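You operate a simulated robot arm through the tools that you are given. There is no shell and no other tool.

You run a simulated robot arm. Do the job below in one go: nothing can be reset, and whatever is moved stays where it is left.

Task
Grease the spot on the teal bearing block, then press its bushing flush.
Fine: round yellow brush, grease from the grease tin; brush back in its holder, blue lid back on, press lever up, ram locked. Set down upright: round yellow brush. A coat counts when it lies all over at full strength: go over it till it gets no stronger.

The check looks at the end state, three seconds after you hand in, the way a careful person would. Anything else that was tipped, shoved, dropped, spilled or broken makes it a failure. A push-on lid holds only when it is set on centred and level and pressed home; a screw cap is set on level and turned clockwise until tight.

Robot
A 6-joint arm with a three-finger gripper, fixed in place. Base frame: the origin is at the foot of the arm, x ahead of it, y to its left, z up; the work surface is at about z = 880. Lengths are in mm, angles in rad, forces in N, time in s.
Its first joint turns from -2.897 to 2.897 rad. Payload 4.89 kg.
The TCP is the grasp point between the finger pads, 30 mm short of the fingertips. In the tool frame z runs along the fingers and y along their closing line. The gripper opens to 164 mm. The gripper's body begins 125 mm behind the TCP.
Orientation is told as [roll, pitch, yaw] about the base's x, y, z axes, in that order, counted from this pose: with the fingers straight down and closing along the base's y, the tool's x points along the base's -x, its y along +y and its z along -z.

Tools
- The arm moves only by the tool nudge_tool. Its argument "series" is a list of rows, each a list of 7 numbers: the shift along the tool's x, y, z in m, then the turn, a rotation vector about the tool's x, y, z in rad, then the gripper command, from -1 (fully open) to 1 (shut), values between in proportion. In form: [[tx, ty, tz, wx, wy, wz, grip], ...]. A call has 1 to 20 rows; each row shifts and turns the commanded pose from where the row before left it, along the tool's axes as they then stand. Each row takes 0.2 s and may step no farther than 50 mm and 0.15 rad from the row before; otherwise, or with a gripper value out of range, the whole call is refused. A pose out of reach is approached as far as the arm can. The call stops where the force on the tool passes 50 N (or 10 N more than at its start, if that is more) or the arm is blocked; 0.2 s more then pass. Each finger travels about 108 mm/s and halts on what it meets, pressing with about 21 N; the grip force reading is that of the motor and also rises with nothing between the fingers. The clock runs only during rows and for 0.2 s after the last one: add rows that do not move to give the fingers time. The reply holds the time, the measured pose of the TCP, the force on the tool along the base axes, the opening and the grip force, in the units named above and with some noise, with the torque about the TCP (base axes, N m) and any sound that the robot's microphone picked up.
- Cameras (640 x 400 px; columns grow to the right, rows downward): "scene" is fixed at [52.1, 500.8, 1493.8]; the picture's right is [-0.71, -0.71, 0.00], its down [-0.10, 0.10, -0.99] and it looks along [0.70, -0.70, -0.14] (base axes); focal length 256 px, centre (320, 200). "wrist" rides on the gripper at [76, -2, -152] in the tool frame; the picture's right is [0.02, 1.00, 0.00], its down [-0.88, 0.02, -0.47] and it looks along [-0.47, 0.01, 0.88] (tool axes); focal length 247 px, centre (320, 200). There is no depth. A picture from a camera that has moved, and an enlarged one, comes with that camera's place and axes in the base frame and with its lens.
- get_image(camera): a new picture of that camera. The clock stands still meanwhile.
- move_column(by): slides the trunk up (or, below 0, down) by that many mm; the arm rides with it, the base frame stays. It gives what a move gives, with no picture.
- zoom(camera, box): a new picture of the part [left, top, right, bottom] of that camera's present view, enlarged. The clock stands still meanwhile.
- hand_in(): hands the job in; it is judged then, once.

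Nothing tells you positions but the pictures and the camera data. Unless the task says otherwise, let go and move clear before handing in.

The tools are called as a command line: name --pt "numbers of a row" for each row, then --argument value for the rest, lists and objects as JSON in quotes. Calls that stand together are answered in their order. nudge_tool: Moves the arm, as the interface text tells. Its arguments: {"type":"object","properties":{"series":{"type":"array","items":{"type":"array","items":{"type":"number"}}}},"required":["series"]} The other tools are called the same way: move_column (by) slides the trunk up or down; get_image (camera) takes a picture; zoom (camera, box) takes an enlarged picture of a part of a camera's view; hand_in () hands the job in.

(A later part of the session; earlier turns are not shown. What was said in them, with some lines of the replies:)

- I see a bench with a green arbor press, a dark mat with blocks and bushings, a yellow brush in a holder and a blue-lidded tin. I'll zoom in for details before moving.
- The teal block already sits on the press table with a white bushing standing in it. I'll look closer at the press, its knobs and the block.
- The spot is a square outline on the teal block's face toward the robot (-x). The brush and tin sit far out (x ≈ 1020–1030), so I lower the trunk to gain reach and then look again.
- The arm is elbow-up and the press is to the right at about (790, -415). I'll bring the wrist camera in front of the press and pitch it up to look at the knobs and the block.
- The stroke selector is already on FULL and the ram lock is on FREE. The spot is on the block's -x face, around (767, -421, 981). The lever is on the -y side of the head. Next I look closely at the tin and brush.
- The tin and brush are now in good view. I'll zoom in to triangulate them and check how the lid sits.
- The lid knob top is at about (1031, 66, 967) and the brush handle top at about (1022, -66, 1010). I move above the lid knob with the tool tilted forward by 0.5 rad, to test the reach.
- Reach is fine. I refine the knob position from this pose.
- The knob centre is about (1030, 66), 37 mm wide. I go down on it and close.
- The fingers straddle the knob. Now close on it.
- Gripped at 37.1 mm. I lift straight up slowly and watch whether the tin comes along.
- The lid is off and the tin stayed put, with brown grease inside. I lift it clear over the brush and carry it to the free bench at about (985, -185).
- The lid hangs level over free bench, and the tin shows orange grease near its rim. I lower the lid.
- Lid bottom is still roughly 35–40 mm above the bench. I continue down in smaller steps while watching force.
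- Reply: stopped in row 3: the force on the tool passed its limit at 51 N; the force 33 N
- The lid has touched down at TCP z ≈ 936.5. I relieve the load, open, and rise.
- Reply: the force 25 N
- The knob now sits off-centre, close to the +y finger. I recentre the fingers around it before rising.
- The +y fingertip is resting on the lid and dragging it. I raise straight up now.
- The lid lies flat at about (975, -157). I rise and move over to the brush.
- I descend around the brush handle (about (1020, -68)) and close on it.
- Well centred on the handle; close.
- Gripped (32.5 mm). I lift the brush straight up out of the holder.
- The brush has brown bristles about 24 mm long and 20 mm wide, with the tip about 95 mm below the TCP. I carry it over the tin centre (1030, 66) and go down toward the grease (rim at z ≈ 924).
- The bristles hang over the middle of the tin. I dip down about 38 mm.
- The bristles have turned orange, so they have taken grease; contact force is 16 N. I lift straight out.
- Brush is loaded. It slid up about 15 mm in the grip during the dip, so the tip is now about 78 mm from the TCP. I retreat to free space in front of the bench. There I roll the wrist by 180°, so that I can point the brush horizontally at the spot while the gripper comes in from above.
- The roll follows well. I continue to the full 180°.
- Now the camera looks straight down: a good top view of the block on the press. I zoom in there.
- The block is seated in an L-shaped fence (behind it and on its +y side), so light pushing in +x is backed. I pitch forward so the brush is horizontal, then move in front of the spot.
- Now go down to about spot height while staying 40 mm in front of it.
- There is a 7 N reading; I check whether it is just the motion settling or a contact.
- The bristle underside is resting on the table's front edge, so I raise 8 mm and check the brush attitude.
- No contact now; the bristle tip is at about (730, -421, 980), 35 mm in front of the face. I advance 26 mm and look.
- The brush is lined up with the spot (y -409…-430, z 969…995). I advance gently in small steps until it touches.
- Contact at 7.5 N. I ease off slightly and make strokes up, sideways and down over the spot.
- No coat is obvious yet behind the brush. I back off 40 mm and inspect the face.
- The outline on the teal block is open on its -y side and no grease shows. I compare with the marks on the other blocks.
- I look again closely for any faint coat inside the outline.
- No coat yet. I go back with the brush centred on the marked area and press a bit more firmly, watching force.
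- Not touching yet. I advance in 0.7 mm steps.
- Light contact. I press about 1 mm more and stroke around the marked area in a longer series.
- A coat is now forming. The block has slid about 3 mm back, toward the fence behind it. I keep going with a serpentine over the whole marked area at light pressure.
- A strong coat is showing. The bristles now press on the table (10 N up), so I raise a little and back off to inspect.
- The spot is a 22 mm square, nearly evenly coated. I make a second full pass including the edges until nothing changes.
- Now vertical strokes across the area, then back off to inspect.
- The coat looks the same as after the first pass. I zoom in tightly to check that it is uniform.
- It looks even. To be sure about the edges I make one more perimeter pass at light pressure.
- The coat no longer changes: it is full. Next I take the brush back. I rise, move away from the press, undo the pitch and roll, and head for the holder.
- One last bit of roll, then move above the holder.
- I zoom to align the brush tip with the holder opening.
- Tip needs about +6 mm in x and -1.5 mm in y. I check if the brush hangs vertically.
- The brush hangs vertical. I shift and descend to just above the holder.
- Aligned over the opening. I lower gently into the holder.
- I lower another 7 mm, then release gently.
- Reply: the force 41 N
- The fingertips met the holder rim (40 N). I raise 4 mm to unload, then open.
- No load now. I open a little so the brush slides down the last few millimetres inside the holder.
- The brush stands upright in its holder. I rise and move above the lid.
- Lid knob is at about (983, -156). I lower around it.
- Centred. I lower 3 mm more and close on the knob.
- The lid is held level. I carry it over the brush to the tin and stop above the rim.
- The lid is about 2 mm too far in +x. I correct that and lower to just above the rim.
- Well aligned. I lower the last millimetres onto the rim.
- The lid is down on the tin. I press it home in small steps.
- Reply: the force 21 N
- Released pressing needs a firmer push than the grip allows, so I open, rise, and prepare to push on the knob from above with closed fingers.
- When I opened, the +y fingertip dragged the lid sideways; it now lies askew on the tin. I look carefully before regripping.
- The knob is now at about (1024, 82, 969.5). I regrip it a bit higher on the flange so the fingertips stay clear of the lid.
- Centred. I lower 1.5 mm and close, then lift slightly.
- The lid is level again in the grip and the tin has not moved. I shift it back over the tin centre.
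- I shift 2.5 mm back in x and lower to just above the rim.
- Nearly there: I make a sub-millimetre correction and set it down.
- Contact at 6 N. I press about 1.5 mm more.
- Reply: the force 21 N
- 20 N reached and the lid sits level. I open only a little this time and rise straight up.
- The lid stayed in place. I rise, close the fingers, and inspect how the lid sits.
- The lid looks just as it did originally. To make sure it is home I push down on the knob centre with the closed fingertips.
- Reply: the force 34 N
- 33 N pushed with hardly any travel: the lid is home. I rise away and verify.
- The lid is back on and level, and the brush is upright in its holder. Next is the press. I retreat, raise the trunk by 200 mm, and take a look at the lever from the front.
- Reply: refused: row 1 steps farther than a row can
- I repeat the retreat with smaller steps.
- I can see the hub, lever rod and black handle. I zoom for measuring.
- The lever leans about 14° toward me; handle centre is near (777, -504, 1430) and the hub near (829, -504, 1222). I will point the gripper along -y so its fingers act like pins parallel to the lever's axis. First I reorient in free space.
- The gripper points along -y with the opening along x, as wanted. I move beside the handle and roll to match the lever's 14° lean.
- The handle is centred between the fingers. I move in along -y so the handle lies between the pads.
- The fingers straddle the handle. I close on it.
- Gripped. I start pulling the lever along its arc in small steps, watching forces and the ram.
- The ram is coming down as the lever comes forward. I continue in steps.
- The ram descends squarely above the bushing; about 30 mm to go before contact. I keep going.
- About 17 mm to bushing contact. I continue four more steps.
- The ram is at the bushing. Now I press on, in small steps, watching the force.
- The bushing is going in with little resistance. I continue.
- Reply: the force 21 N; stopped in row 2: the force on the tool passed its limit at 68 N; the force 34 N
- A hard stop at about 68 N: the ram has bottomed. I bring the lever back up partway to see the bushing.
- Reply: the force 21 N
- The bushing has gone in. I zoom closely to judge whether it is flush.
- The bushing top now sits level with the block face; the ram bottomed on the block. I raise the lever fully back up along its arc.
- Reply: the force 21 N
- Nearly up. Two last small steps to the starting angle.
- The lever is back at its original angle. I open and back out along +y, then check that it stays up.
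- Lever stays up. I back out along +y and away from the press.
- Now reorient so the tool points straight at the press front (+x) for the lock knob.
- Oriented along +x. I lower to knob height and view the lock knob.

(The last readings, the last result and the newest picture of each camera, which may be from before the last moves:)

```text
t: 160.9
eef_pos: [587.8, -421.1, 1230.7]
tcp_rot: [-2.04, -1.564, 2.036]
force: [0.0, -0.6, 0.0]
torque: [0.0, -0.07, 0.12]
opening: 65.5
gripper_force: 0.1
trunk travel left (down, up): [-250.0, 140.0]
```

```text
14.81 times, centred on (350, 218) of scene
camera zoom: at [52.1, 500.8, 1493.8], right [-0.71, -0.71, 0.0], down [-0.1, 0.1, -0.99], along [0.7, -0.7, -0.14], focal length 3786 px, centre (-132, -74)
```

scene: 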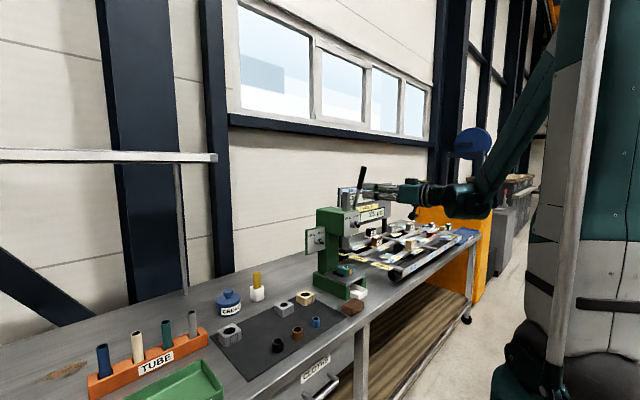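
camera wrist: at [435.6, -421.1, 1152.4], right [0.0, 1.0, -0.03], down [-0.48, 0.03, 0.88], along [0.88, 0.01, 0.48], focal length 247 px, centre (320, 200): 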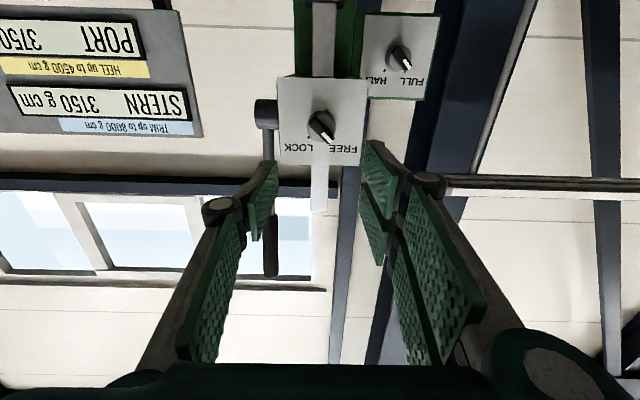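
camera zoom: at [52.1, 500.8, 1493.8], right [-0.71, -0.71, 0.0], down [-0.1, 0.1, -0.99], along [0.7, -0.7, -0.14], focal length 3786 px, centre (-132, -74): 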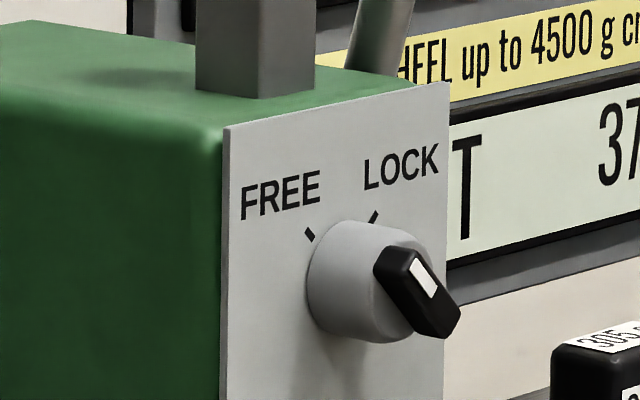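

The bar front of the lock knob is at about (733, -419, 1220), pointing at FREE (upper left seen from me). I align in front, roll -45° so the fingers straddle the bar, and look.

nudge_tool --pt "0.0113 0.0025 0.025 0 0 0 0.45" --pt "0 0 0.025 0 0 0 0.45" --pt "0 0 0.02 0 0 0 0.45" --pt "0 0 0 0 0 -0.1309 0.45" --pt "0 0 0 0 0 -0.1309 0.45" --pt "0 0 0 0 0 -0.1309 0.45" --pt "0 0 0 0 0 -0.1309 0.45" --pt "0 0 0 0 0 -0.1309 0.45" --pt "0 0 0 0 0 -0.1309 0.45" --pt "0 0 0 0 0 0 0.45"

get_image --camera "wrist"

zoom --camera "scene" --box '[325, 190, 385, 245]'

```text
t: 163.1
eef_pos: [659.3, -416.0, 1219.5]
tcp_rot: [-1.574, -0.778, 1.569]
force: [-0.6, -0.2, -0.8]
torque: [-0.02, 0.03, 0.01]
opening: 45.1
gripper_force: 0.0
trunk travel left (down, up): [-250.0, 140.0]
```

```text
taken
camera wrist: at [505.4, -470.6, 1165.9], right [0.01, 0.69, -0.73], down [-0.47, 0.64, 0.6], along [0.88, 0.34, 0.33], focal length 247 px, centre (320, 200)
```

wrist: 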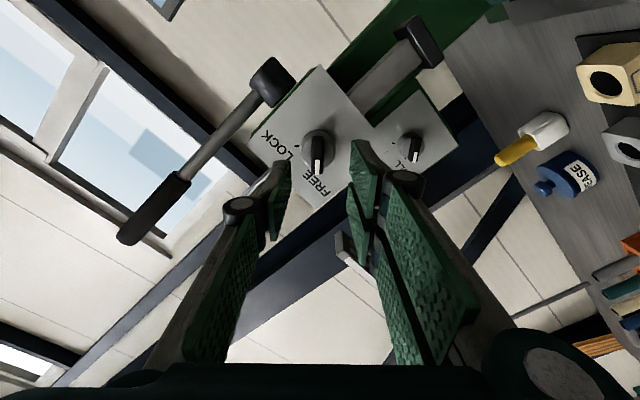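

```text
7.27 times, centred on (355, 218) of scene
camera zoom: at [52.1, 500.8, 1493.8], right [-0.71, -0.71, 0.0], down [-0.1, 0.1, -0.99], along [0.7, -0.7, -0.14], focal length 1859 px, centre (66, 73)
```

zoom: 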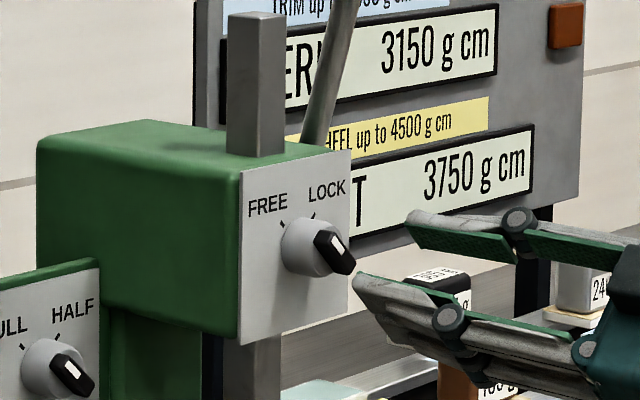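

zoom --camera "wrist" --box '[270, 100, 370, 200]'

```text
4.00 times, centred on (320, 150) of wrist
camera zoom: at [505.4, -470.6, 1165.9], right [0.01, 0.69, -0.73], down [-0.47, 0.64, 0.6], along [0.88, 0.34, 0.33], focal length 988 px, centre (320, 400)
```

zoom: 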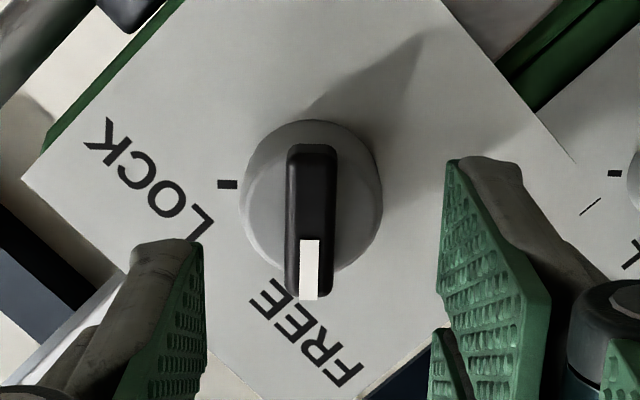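

The bar is parallel to the pads; a small lateral correction is needed. I shift and approach.

nudge_tool --pt "0.004 -0.0027 0.01 0 0 0 0.45" --pt "0 0 0.01 0 0 0 0.45" --pt "0 0 0.01 0 0 0 0.45" --pt "0 0 0 0 0 0 0.45"

zoom --camera "wrist" --box '[270, 100, 370, 200]'

zoom --camera "scene" --box '[335, 200, 375, 240]'

```text
t: 164.1
eef_pos: [687.4, -420.9, 1217.9]
tcp_rot: [-1.575, -0.779, 1.571]
force: [-0.1, 0.4, -0.1]
torque: [0.02, -0.04, -0.02]
opening: 45.4
gripper_force: 0.0
trunk travel left (down, up): [-250.0, 140.0]
```

```text
4.00 times, centred on (320, 150) of wrist
camera zoom: at [535.2, -475.6, 1165.1], right [0.0, 0.69, -0.73], down [-0.47, 0.64, 0.6], along [0.88, 0.34, 0.33], focal length 988 px, centre (320, 400)
```

zoom: 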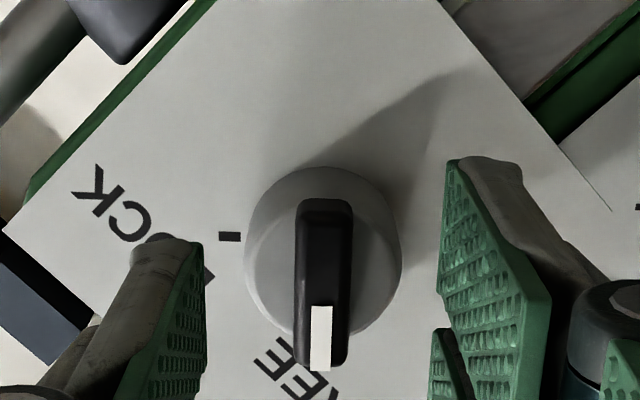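

```text
10.00 times, centred on (355, 220) of scene
camera zoom: at [52.1, 500.8, 1493.8], right [-0.71, -0.71, 0.0], down [-0.1, 0.1, -0.99], along [0.7, -0.7, -0.14], focal length 2556 px, centre (-30, 0)
```

zoom: 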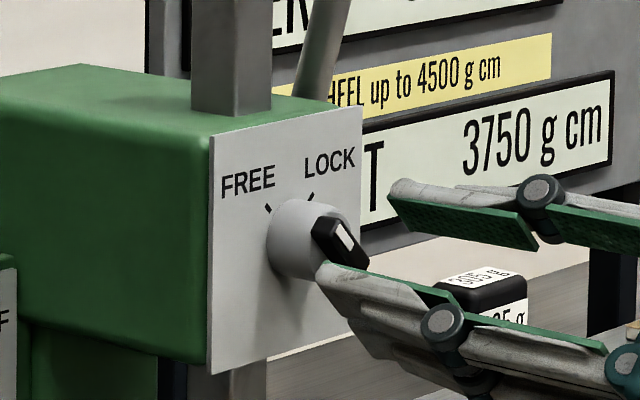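

Well centred. I advance the last 16 mm.

nudge_tool --pt "0 0 0.008 0 0 0 0.45" --pt "0 0 0.008 0 0 0 0.45" --pt "0 0 0 0 0 0 0.45"

zoom --camera "wrist" --box '[270, 110, 370, 230]'

zoom --camera "scene" --box '[335, 200, 375, 240]'

```text
t: 164.9
eef_pos: [704.9, -422.0, 1218.0]
tcp_rot: [-1.574, -0.782, 1.572]
force: [-0.1, -0.6, 0.4]
torque: [-0.04, -0.01, 0.02]
opening: 45.0
gripper_force: 0.0
trunk travel left (down, up): [-250.0, 140.0]
```

```text
3.33 times, centred on (320, 170) of wrist
camera zoom: at [551.4, -475.4, 1164.8], right [0.0, 0.69, -0.73], down [-0.47, 0.64, 0.6], along [0.88, 0.34, 0.33], focal length 823 px, centre (320, 300)
```

zoom: 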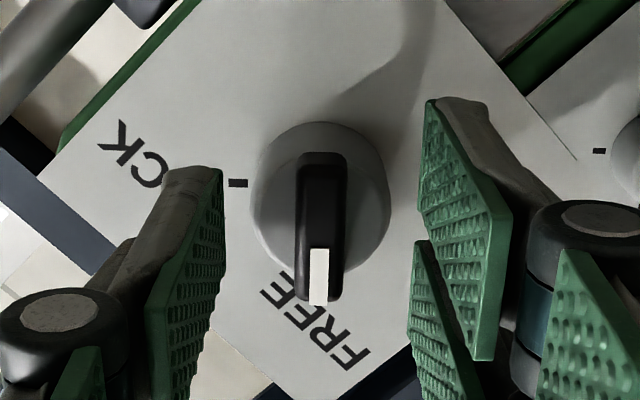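

```text
10.00 times, centred on (355, 220) of scene
camera zoom: at [52.1, 500.8, 1493.8], right [-0.71, -0.71, 0.0], down [-0.1, 0.1, -0.99], along [0.7, -0.7, -0.14], focal length 2556 px, centre (-30, 0)
```

zoom: 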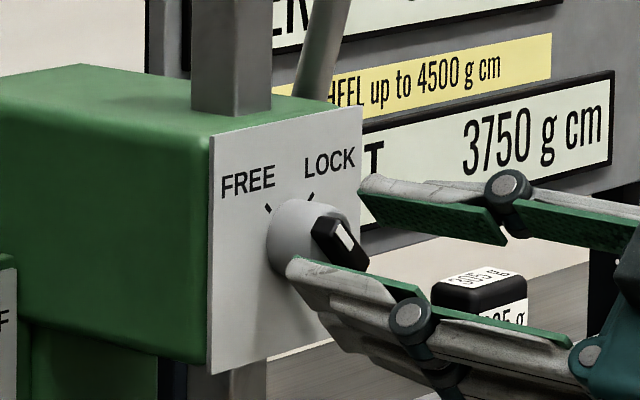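

I back off 3 mm to be sure the tips stay in front of the knob's disc, then close on the bar.

nudge_tool --pt "0 0 -0.003 0 0 0 0.45" --pt "0 0 0 0 0 0 0.7" --pt "0 0 0 0 0 0 1" --pt "0 0 0 0 0 0 1" --pt "0 0 0 0 0 0 1"

zoom --camera "wrist" --box '[270, 110, 370, 230]'

zoom --camera "scene" --box '[335, 200, 375, 240]'

```text
t: 166.1
eef_pos: [701.9, -421.1, 1218.4]
tcp_rot: [-1.575, -0.779, 1.566]
force: [-3.0, 4.3, -11.8]
torque: [0.14, 0.31, 0.23]
opening: 10.8
gripper_force: 44.8
trunk travel left (down, up): [-250.0, 140.0]
```

```text
3.33 times, centred on (320, 170) of wrist
camera zoom: at [548.3, -475.3, 1164.8], right [0.0, 0.69, -0.73], down [-0.47, 0.64, 0.6], along [0.88, 0.34, 0.33], focal length 823 px, centre (320, 300)
```

zoom: 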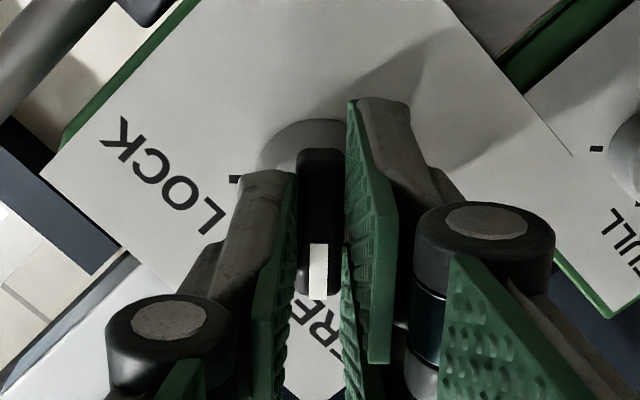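

```text
10.00 times, centred on (355, 220) of scene
camera zoom: at [52.1, 500.8, 1493.8], right [-0.71, -0.71, 0.0], down [-0.1, 0.1, -0.99], along [0.7, -0.7, -0.14], focal length 2556 px, centre (-30, 0)
```

zoom: 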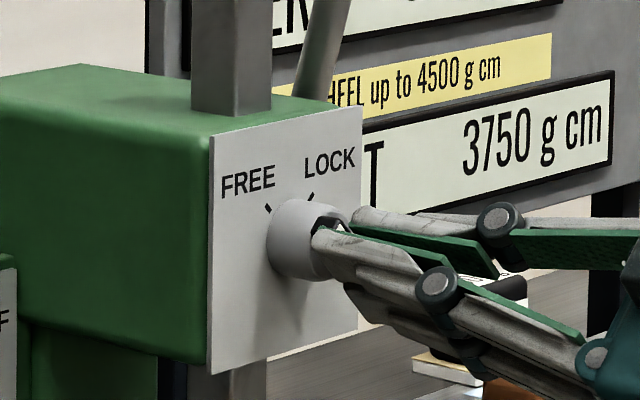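

Gripping the bar (10.8 mm). I turn clockwise toward LOCK, first half.

nudge_tool --pt "0 0 0 0 0 0.1 1" --pt "0 0 0 0 0 0.1 1" --pt "0 0 0 0 0 0.1 1" --pt "0 0 0 0 0 0.1 1" --pt "0 0 0 0 0 0.1 1" --pt "0 0 0 0 0 0.1 1" --pt "0 0 0 0 0 0.1 1" --pt "0 0 0 0 0 0.1 1" --pt "0 0 0 0 0 0 1"

zoom --camera "wrist" --box '[270, 110, 370, 230]'

zoom --camera "scene" --box '[335, 200, 375, 240]'

```text
t: 167.5
eef_pos: [700.5, -420.0, 1217.3]
tcp_rot: [-1.577, -1.343, 1.573]
force: [-0.7, 4.2, -11.6]
torque: [0.04, -0.1, 0.22]
opening: 11.0
gripper_force: 44.8
trunk travel left (down, up): [-250.0, 140.0]
stopped in row 6: the force on the tool passed its limit at 50 N (the readings are from after the stop); the commanded pose is now the measured one
```

```text
3.33 times, centred on (320, 170) of wrist
camera zoom: at [548.5, -437.7, 1143.0], right [0.0, 0.97, -0.25], down [-0.47, 0.22, 0.85], along [0.88, 0.11, 0.46], focal length 823 px, centre (320, 300)
```

zoom: 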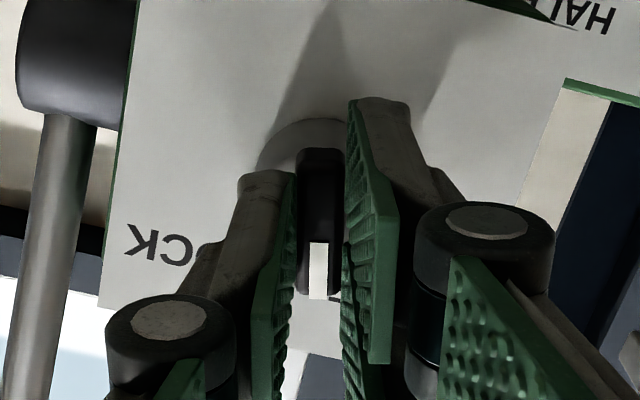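

```text
10.00 times, centred on (355, 220) of scene
camera zoom: at [52.1, 500.8, 1493.8], right [-0.71, -0.71, 0.0], down [-0.1, 0.1, -0.99], along [0.7, -0.7, -0.14], focal length 2556 px, centre (-30, 0)
```

zoom: 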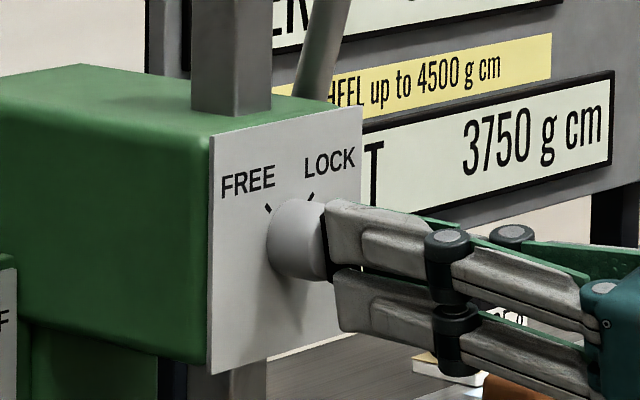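

The force limit tripped from a slight off-axis pull; the knob has turned about 32°. I relieve the offset and go on more slowly.

nudge_tool --pt "0.0006 0.0004 0 0 0 0 1" --pt "0 0 0 0 0 0.05 1" --pt "0 0 0 0 0 0.05 1" --pt "0 0 0 0 0 0.05 1" --pt "0 0 0 0 0 0 1"

```text
t: 168.7
eef_pos: [700.4, -420.2, 1218.0]
tcp_rot: [-1.609, -1.496, 1.605]
force: [12.5, 2.2, 15.2]
torque: [-0.02, -0.54, 0.07]
opening: 10.8
gripper_force: 45.0
trunk travel left (down, up): [-250.0, 140.0]
```

nudge_tool --pt "-0.0004 0 0.0003 0 0 0 1" --pt "0 0 0 0 0 0.05 1" --pt "0 0 0 0 0 0.05 1" --pt "0 0 0 0 0 0.05 1" --pt "0 0 0 0 0 0 1"

zoom --camera "wrist" --box '[270, 110, 370, 230]'

zoom --camera "scene" --box '[335, 200, 375, 240]'

```text
t: 169.9
eef_pos: [700.8, -419.5, 1217.6]
tcp_rot: [1.599, -1.498, -1.599]
force: [3.8, 10.2, 0.2]
torque: [-0.01, 0.0, 0.22]
opening: 10.9
gripper_force: 44.9
trunk travel left (down, up): [-250.0, 140.0]
```

```text
3.33 times, centred on (320, 170) of wrist
camera zoom: at [548.6, -414.3, 1140.6], right [0.0, 1.0, 0.05], down [-0.47, -0.04, 0.88], along [0.88, -0.03, 0.47], focal length 823 px, centre (320, 300)
```

zoom: 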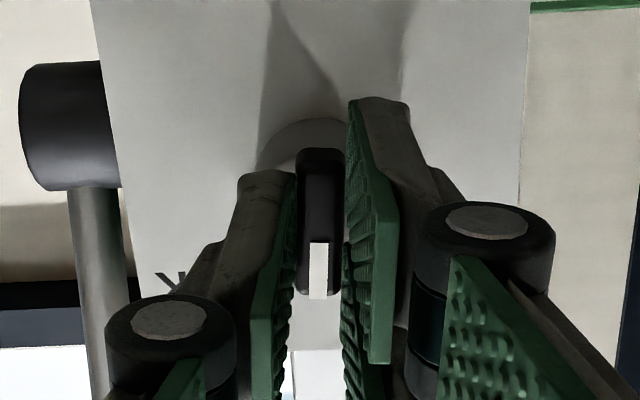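

```text
10.00 times, centred on (355, 220) of scene
camera zoom: at [52.1, 500.8, 1493.8], right [-0.71, -0.71, 0.0], down [-0.1, 0.1, -0.99], along [0.7, -0.7, -0.14], focal length 2556 px, centre (-30, 0)
```

zoom: 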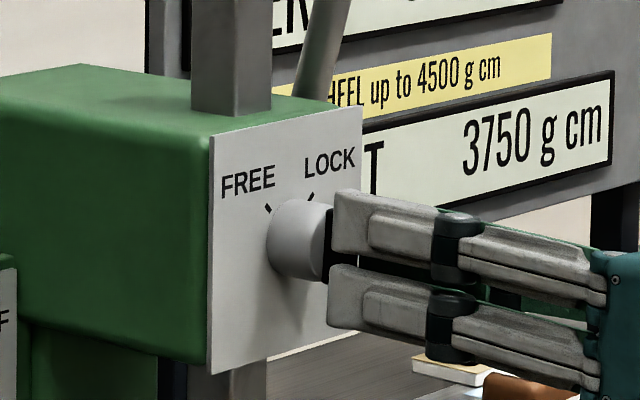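

The bar now points straight up. I continue in small turns with tiny offsets.

nudge_tool --pt "0 0.0004 0 0 0 0.05 1" --pt "0 0 0 0 0 0.05 1" --pt "0 0 0 0 0 0.05 1" --pt "0 0 0 0 0 0.05 1" --pt "0 0 0 0 0 0 1"

nudge_tool --pt "0 0 0 0 0 0.05 1" --pt "0 0 0 0 0 0.05 1" --pt "0 0 0 0 0 0.05 1" --pt "0 0 0 0 0 0 1"

```text
t: 171.1
eef_pos: [700.3, -419.9, 1218.2]
tcp_rot: [1.577, -1.298, -1.58]
force: [-4.6, 13.5, -8.8]
torque: [-0.03, 0.32, 0.38]
opening: 10.9
gripper_force: 44.6
trunk travel left (down, up): [-250.0, 140.0]
```

```text
t: 172.1
eef_pos: [700.3, -420.3, 1218.4]
tcp_rot: [1.575, -1.15, -1.578]
force: [-13.1, 19.8, -18.1]
torque: [-0.01, 0.61, 0.55]
opening: 11.0
gripper_force: 44.9
trunk travel left (down, up): [-250.0, 140.0]
```

nudge_tool --pt "0.0008 0.0005 -0.0004 0 0 0 1" --pt "0 0 0 0 0 0 1"

nudge_tool --pt "0 0 0 0 0 0.05 1" --pt "0 0 0 0 0 0.05 1" --pt "0 0 0 0 0 0.05 1" --pt "0 0 0 0 0 0 1"

zoom --camera "scene" --box '[335, 200, 375, 240]'

```text
t: 172.7
eef_pos: [701.1, -418.7, 1218.8]
tcp_rot: [1.578, -1.145, -1.58]
force: [-1.4, 9.9, -1.7]
torque: [-0.02, 0.29, 0.36]
opening: 11.1
gripper_force: 44.9
trunk travel left (down, up): [-250.0, 140.0]
```

```text
t: 173.7
eef_pos: [701.7, -418.7, 1218.8]
tcp_rot: [1.576, -0.998, -1.579]
force: [13.0, 7.9, 20.9]
torque: [-0.06, -0.57, 0.15]
opening: 11.2
gripper_force: 45.4
trunk travel left (down, up): [-250.0, 140.0]
```

```text
10.00 times, centred on (355, 220) of scene
camera zoom: at [52.1, 500.8, 1493.8], right [-0.71, -0.71, 0.0], down [-0.1, 0.1, -0.99], along [0.7, -0.7, -0.14], focal length 2556 px, centre (-30, 0)
```

zoom: 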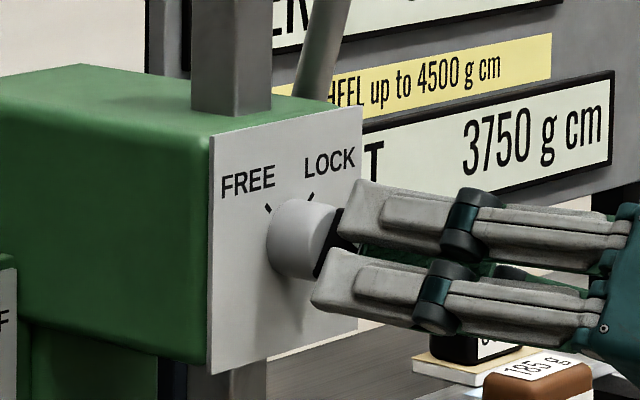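

nudge_tool --pt "-0.0004 0.0005 0.0003 0 0 0 1" --pt "0 0 0 0 0 0.05 1" --pt "0 0 0 0 0 0.05 1" --pt "0 0 0 0 0 0 1"

nudge_tool --pt "0 0 0 0 0 0.05 1" --pt "0 0 0 0 0 0.05 1" --pt "0 0 0 0 0 0 1"

zoom --camera "wrist" --box '[250, 90, 390, 230]'

zoom --camera "scene" --box '[335, 200, 375, 240]'

```text
t: 174.7
eef_pos: [701.6, -418.7, 1217.6]
tcp_rot: [1.573, -0.899, -1.576]
force: [13.1, 6.7, 19.5]
torque: [-0.02, -0.28, 0.34]
opening: 10.8
gripper_force: 45.0
trunk travel left (down, up): [-250.0, 140.0]
```

```text
t: 175.5
eef_pos: [702.2, -418.4, 1218.7]
tcp_rot: [1.573, -0.799, -1.576]
force: [15.6, 5.2, 23.6]
torque: [-0.02, -0.52, 0.25]
opening: 11.1
gripper_force: 45.1
trunk travel left (down, up): [-250.0, 140.0]
```

```text
2.86 times, centred on (320, 160) of wrist
camera zoom: at [548.7, -364.8, 1161.6], right [0.0, 0.73, 0.68], down [-0.48, -0.6, 0.64], along [0.88, -0.32, 0.35], focal length 706 px, centre (320, 314)
```

zoom: 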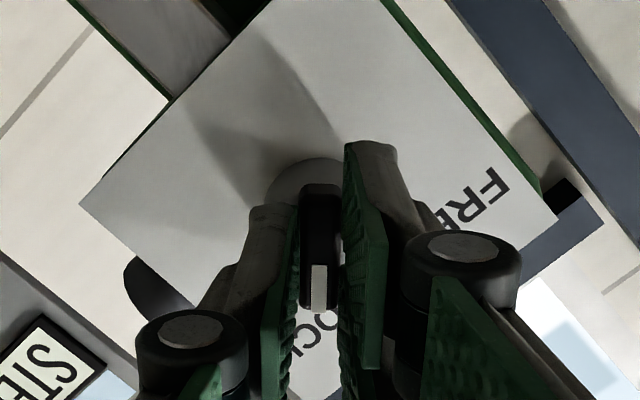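

```text
10.00 times, centred on (355, 220) of scene
camera zoom: at [52.1, 500.8, 1493.8], right [-0.71, -0.71, 0.0], down [-0.1, 0.1, -0.99], along [0.7, -0.7, -0.14], focal length 2556 px, centre (-30, 0)
```

zoom: 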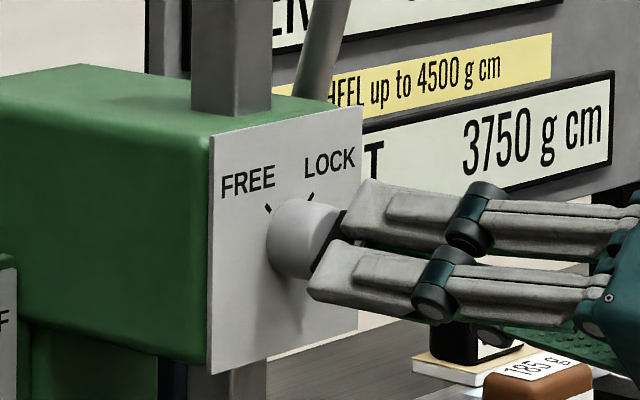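

Almost at LOCK. I turn slightly further, looking for the end stop.

nudge_tool --pt "-0.0005 0.0003 0.0004 0 0 0.03 1" --pt "0 0 0 0 0 0.03 1" --pt "0 0 0 0 0 0 1"

zoom --camera "wrist" --box '[250, 90, 390, 230]'

```text
t: 176.3
eef_pos: [700.5, -417.9, 1218.6]
tcp_rot: [1.572, -0.739, -1.574]
force: [2.1, 9.4, 2.2]
torque: [-1.31, 0.04, 0.3]
opening: 11.0
gripper_force: 44.7
trunk travel left (down, up): [-250.0, 140.0]
```

```text
2.86 times, centred on (320, 160) of wrist
camera zoom: at [548.6, -361.5, 1164.9], right [0.0, 0.69, 0.72], down [-0.48, -0.64, 0.61], along [0.88, -0.34, 0.33], focal length 706 px, centre (320, 314)
```

zoom: 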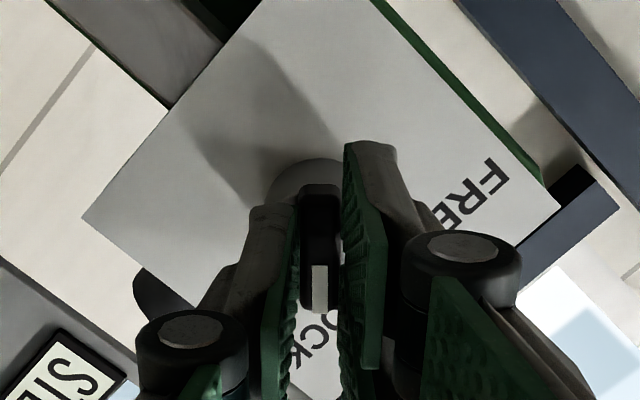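

End stop felt (torque 1.3 N·m): the knob is at LOCK. I open and back away.

nudge_tool --pt "0 0 0 0 0 0 0.7" --pt "0 0 0 0 0 0 0.45" --pt "0 0 0 0 0 0 0.45"

nudge_tool --pt "0 0 -0.01 0 0 0 0.45" --pt "0 0 -0.02 0 0 0 0.45" --pt "0 0 -0.03 0 0 0 0.45" --pt "0 0 -0.03 0 0 0 0.45" --pt "0 0 0 0 0 0 0.45"

zoom --camera "scene" --box '[335, 200, 375, 240]'

get_image --camera "wrist"

```text
t: 177.1
eef_pos: [701.7, -417.7, 1217.3]
tcp_rot: [1.574, -0.736, -1.578]
force: [0.6, -0.2, -0.1]
torque: [0.02, 0.0, -0.04]
opening: 45.2
gripper_force: 0.1
trunk travel left (down, up): [-250.0, 140.0]
```

```text
t: 178.3
eef_pos: [610.4, -419.1, 1218.7]
tcp_rot: [1.575, -0.739, -1.575]
force: [-1.1, 0.8, -0.1]
torque: [0.02, 0.03, 0.04]
opening: 45.1
gripper_force: 0.1
trunk travel left (down, up): [-250.0, 140.0]
```

```text
10.00 times, centred on (355, 220) of scene
camera zoom: at [52.1, 500.8, 1493.8], right [-0.71, -0.71, 0.0], down [-0.1, 0.1, -0.99], along [0.7, -0.7, -0.14], focal length 2556 px, centre (-30, 0)
```

zoom: 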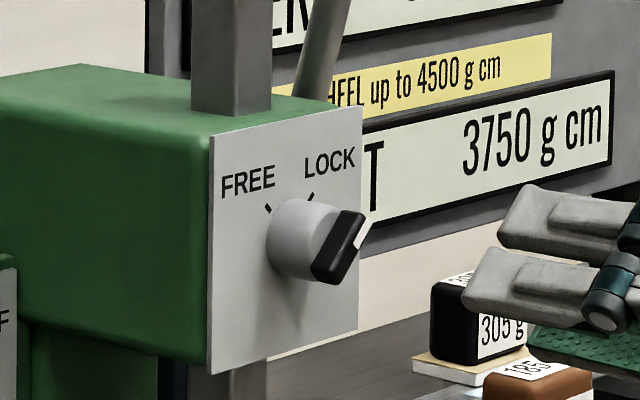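

```text
taken
camera wrist: at [457.9, -361.9, 1165.0], right [0.0, 0.69, 0.72], down [-0.48, -0.64, 0.61], along [0.88, -0.35, 0.33], focal length 247 px, centre (320, 200)
```

wrist: 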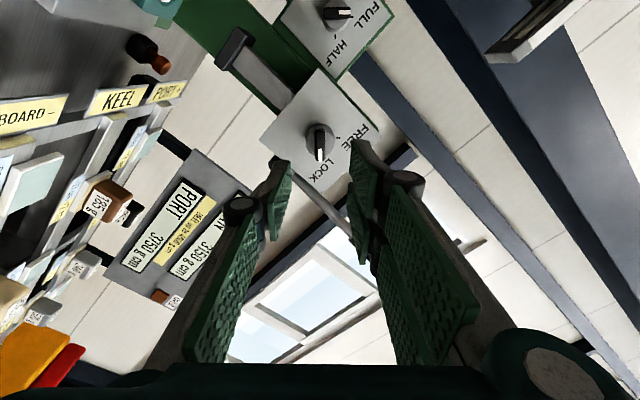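

The lock knob points to LOCK. I return the tool to a plain attitude and inspect the block, lever and knobs.

nudge_tool --pt "0 0 -0.02 0 0 -0.1383 0.45" --pt "0 0 -0.02 0 0 -0.1383 0.45" --pt "0 0 0 0 0 -0.1383 0.45" --pt "0 0 0 0 0 -0.1383 0.45" --pt "0 0 0 0 0 -0.1383 0.45" --pt "0 0 0 0 0 -0.1383 0" --pt "0 0 0 0 0.1388 0 -0.5" --pt "0 0 0 0 0.1388 0 -1" --pt "0 0 0 0 0.1388 0 -1" --pt "0 0 0 0 0.1388 0 -1" --pt "0 0 0 0 0.1388 0 -1" --pt "0 0 0 0 0.1388 0 -1" --pt "0 0 0 0 0.1388 0 -1" --pt "0 0 0 0 0 0 -1"

get_image --camera "wrist"

get_image --camera "scene"

```text
t: 181.3
eef_pos: [571.4, -418.8, 1218.4]
tcp_rot: [0.003, -0.6, -0.007]
force: [-0.3, 0.2, 0.4]
torque: [0.02, 0.04, 0.0]
opening: 164.1
gripper_force: 0.0
trunk travel left (down, up): [-250.0, 140.0]
```

```text
taken
camera wrist: at [422.0, -419.1, 1300.1], right [-0.01, 1.0, -0.01], down [0.46, 0.02, 0.89], along [0.89, 0.01, -0.46], focal length 247 px, centre (320, 200)
```

wrist: 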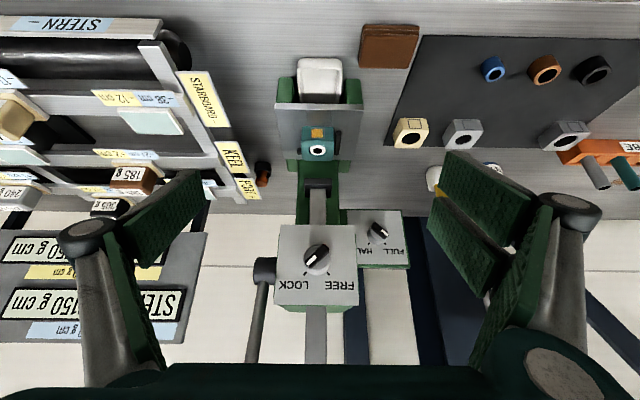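

```text
taken
```

scene: 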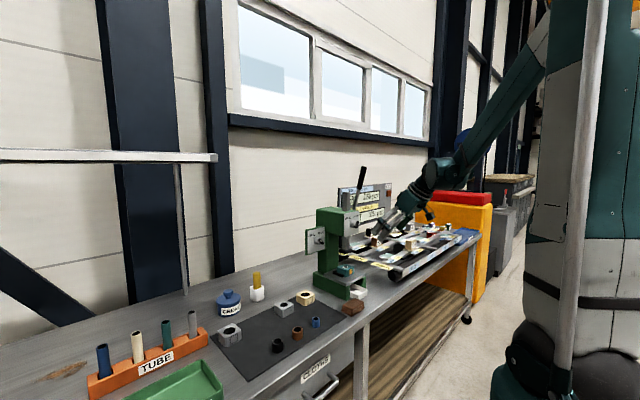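

zoom --camera "wrist" --box '[290, 110, 350, 170]'

zoom --camera "wrist" --box '[240, 190, 420, 370]'

zoom --camera "scene" --box '[300, 160, 400, 300]'

zoom --camera "scene" --box '[342, 258, 368, 280]'

```text
6.67 times, centred on (320, 140) of wrist
camera zoom: at [422.0, -419.1, 1300.1], right [-0.01, 1.0, -0.01], down [0.46, 0.02, 0.89], along [0.89, 0.01, -0.46], focal length 1646 px, centre (320, 600)
```

zoom: 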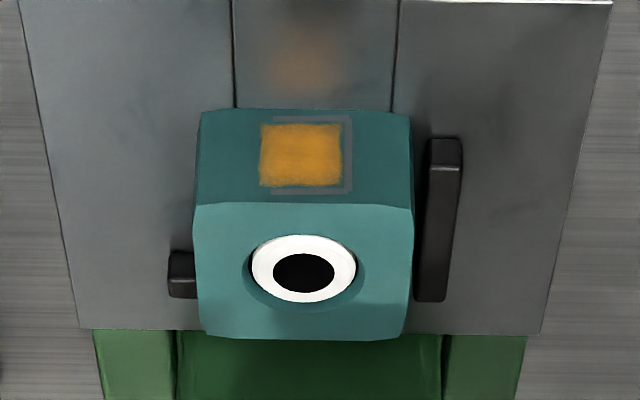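

```text
2.22 times, centred on (330, 280) of wrist
camera zoom: at [422.0, -419.1, 1300.1], right [-0.01, 1.0, -0.01], down [0.46, 0.02, 0.89], along [0.89, 0.01, -0.46], focal length 549 px, centre (298, 22)
```

zoom: 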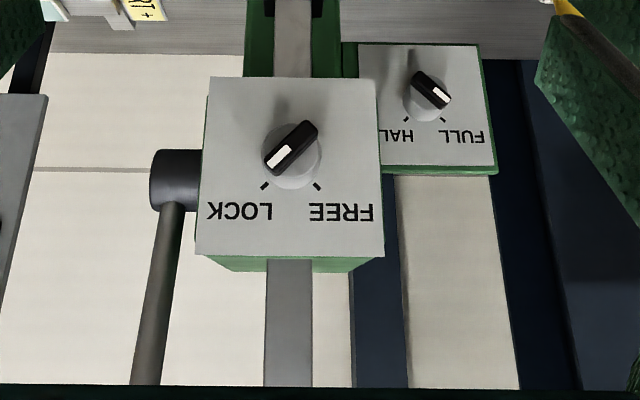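

```text
2.86 times, centred on (350, 230) of scene
camera zoom: at [52.1, 500.8, 1493.8], right [-0.71, -0.71, 0.0], down [-0.1, 0.1, -0.99], along [0.7, -0.7, -0.14], focal length 730 px, centre (234, 114)
```

zoom: 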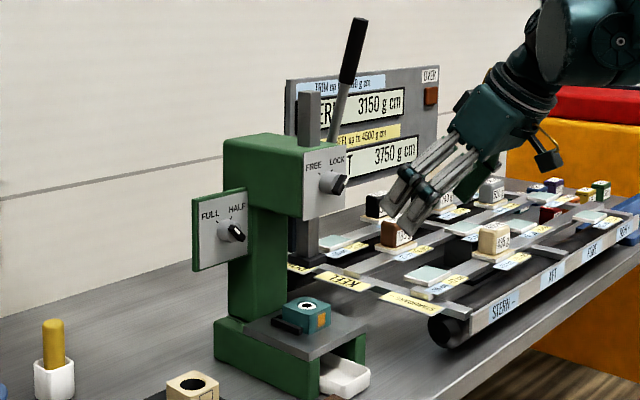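

```text
16.00 times, centred on (355, 269) of scene
camera zoom: at [52.1, 500.8, 1493.8], right [-0.71, -0.71, 0.0], down [-0.1, 0.1, -0.99], along [0.7, -0.7, -0.14], focal length 4089 px, centre (-240, -904)
```

zoom: 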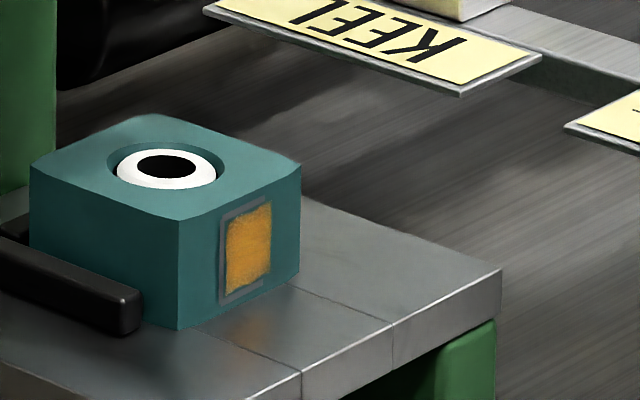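

Lock knob at LOCK, stroke still FULL, lever up. I want to be sure the bushing is flush, so I look at it more closely from both cameras.

zoom --camera "scene" --box '[347, 265, 361, 273]'

zoom --camera "wrist" --box '[306, 136, 334, 162]'

```text
16.00 times, centred on (354, 269) of scene
camera zoom: at [52.1, 500.8, 1493.8], right [-0.71, -0.71, 0.0], down [-0.1, 0.1, -0.99], along [0.7, -0.7, -0.14], focal length 4089 px, centre (-224, -904)
```

zoom: 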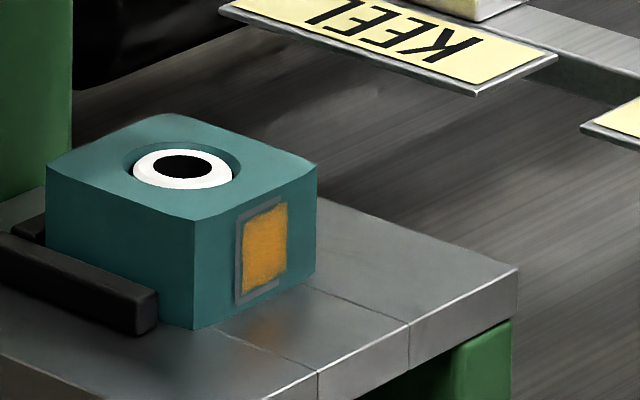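

```text
15.38 times, centred on (320, 149) of wrist
camera zoom: at [422.0, -419.1, 1300.1], right [-0.01, 1.0, -0.01], down [0.46, 0.02, 0.89], along [0.89, 0.01, -0.46], focal length 3800 px, centre (320, 985)
```

zoom: 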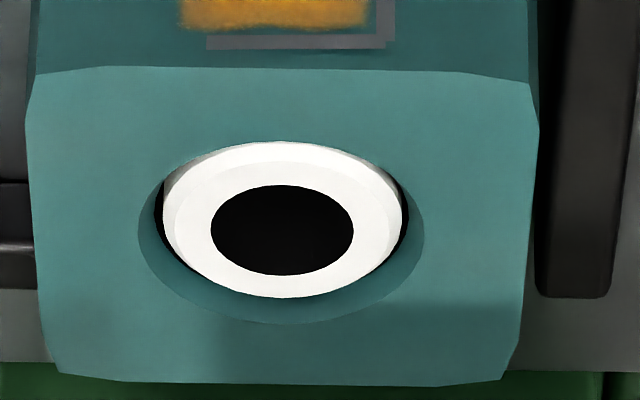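

The bushing is flush (seated within the hole's rim, no step). I compare the lever and ram with the very first picture using the same zoom.

zoom --camera "scene" --box '[300, 160, 400, 260]'

zoom --camera "scene" --box '[200, 260, 380, 372]'

zoom --camera "scene" --box '[325, 250, 385, 305]'

zoom --camera "scene" --box '[200, 260, 280, 320]'

```text
4.00 times, centred on (350, 210) of scene
camera zoom: at [52.1, 500.8, 1493.8], right [-0.71, -0.71, 0.0], down [-0.1, 0.1, -0.99], along [0.7, -0.7, -0.14], focal length 1022 px, centre (200, 160)
```

zoom: 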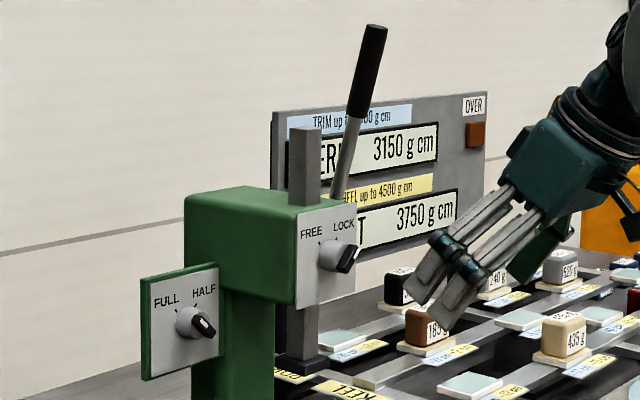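

```text
3.56 times, centred on (290, 316) of scene
camera zoom: at [52.1, 500.8, 1493.8], right [-0.71, -0.71, 0.0], down [-0.1, 0.1, -0.99], along [0.7, -0.7, -0.14], focal length 909 px, centre (427, -212)
```

zoom: 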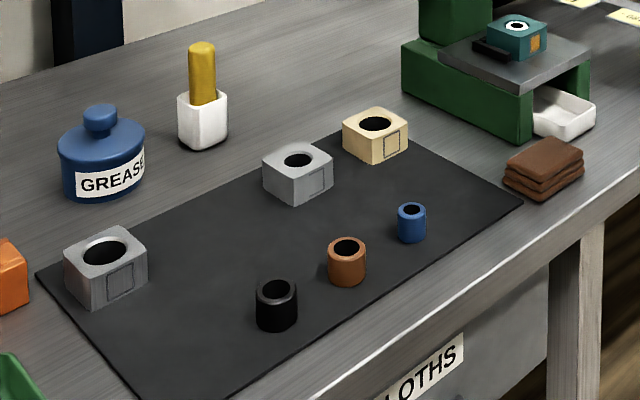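

```text
7.27 times, centred on (355, 278) of scene
camera zoom: at [52.1, 500.8, 1493.8], right [-0.71, -0.71, 0.0], down [-0.1, 0.1, -0.99], along [0.7, -0.7, -0.14], focal length 1859 px, centre (66, -364)
```

zoom: 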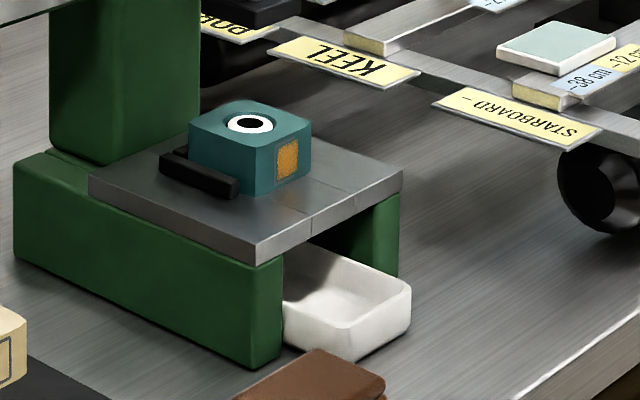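

```text
6.67 times, centred on (240, 290) of scene
camera zoom: at [52.1, 500.8, 1493.8], right [-0.71, -0.71, 0.0], down [-0.1, 0.1, -0.99], along [0.7, -0.7, -0.14], focal length 1704 px, centre (853, -400)
```

zoom: 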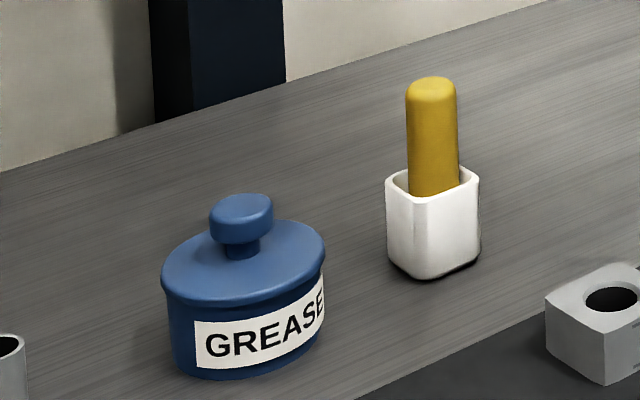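

Everything matches: lever and ram up, LOCK set, lid and brush as they were, spot coated, bushing flush, nothing else disturbed. I move the arm a bit further clear before handing in.

nudge_tool --pt "0.03 0.02 -0.03 0 0 0 -1" --pt "0.03 0.02 -0.03 0 0 0 -1" --pt "0.0 0.02 -0.04 0 0 0 -1" --pt "0 0.02 -0.04 0 0 0 -1" --pt "0 0 0 0 0 0 -1"

get_image --camera "scene"

get_image --camera "wrist"

```text
t: 182.4
eef_pos: [494.8, -407.3, 1319.8]
tcp_rot: [0.006, -0.602, -0.005]
force: [0.4, -1.1, -0.8]
torque: [0.09, 0.03, 0.1]
opening: 163.9
gripper_force: 0.1
trunk travel left (down, up): [-250.0, 140.0]
stopped in row 5: the arm was blocked; the commanded pose is now the measured one
```

```text
taken
```

scene: 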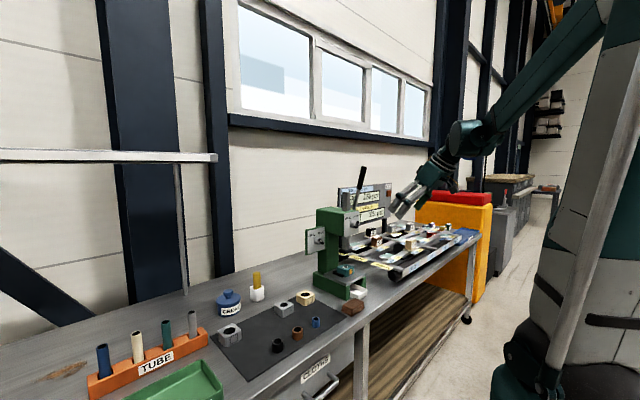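

```text
taken
camera wrist: at [345.2, -408.3, 1401.7], right [-0.02, 1.0, -0.01], down [0.46, 0.01, 0.89], along [0.89, 0.01, -0.46], focal length 247 px, centre (320, 200)
```

wrist: 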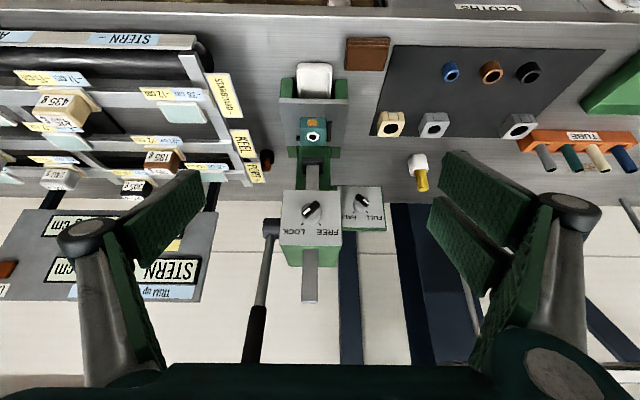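

The arm reached its own fold limit, touching nothing (forces about zero), and stands clear of everything. All items are in their required end state, so I hand in.

hand_in

```text
The job is handed in.
```

The job is handed in. I greased the spot on the teal block and pressed its bushing flush; the result of the check was not shown to me.

- **Grease:** the marked square on the block's front face looks evenly coated with grease from the tin. Further passes with the round yellow brush made it no stronger.
- **Bushing:** the ram came to a hard stop. Close up, the bushing top looks level with the block face, within about half a millimetre by my estimate.
- **Press:** the lever is back up at its starting angle. The ram lock is turned to LOCK as far as its end stop.
- **Brush:** it stands upright in its holder, where it was at the start.
- **Lid:** the blue lid is on the tin, level. I pushed it down with about 33 N and it did not move further, so I take it to be home.

**What went wrong on the way:**
- The teal block slid back about 3 mm while I brushed, apparently up against the fence behind it.
- The lid was dragged askew once as I let go of it. I lifted it and set it on again.
- The fingertips pressed once on the brush holder's rim at about 40 N. The holder did not tip.

In the last pictures nothing else on the bench looked moved. The gripper is open and clear of everything.
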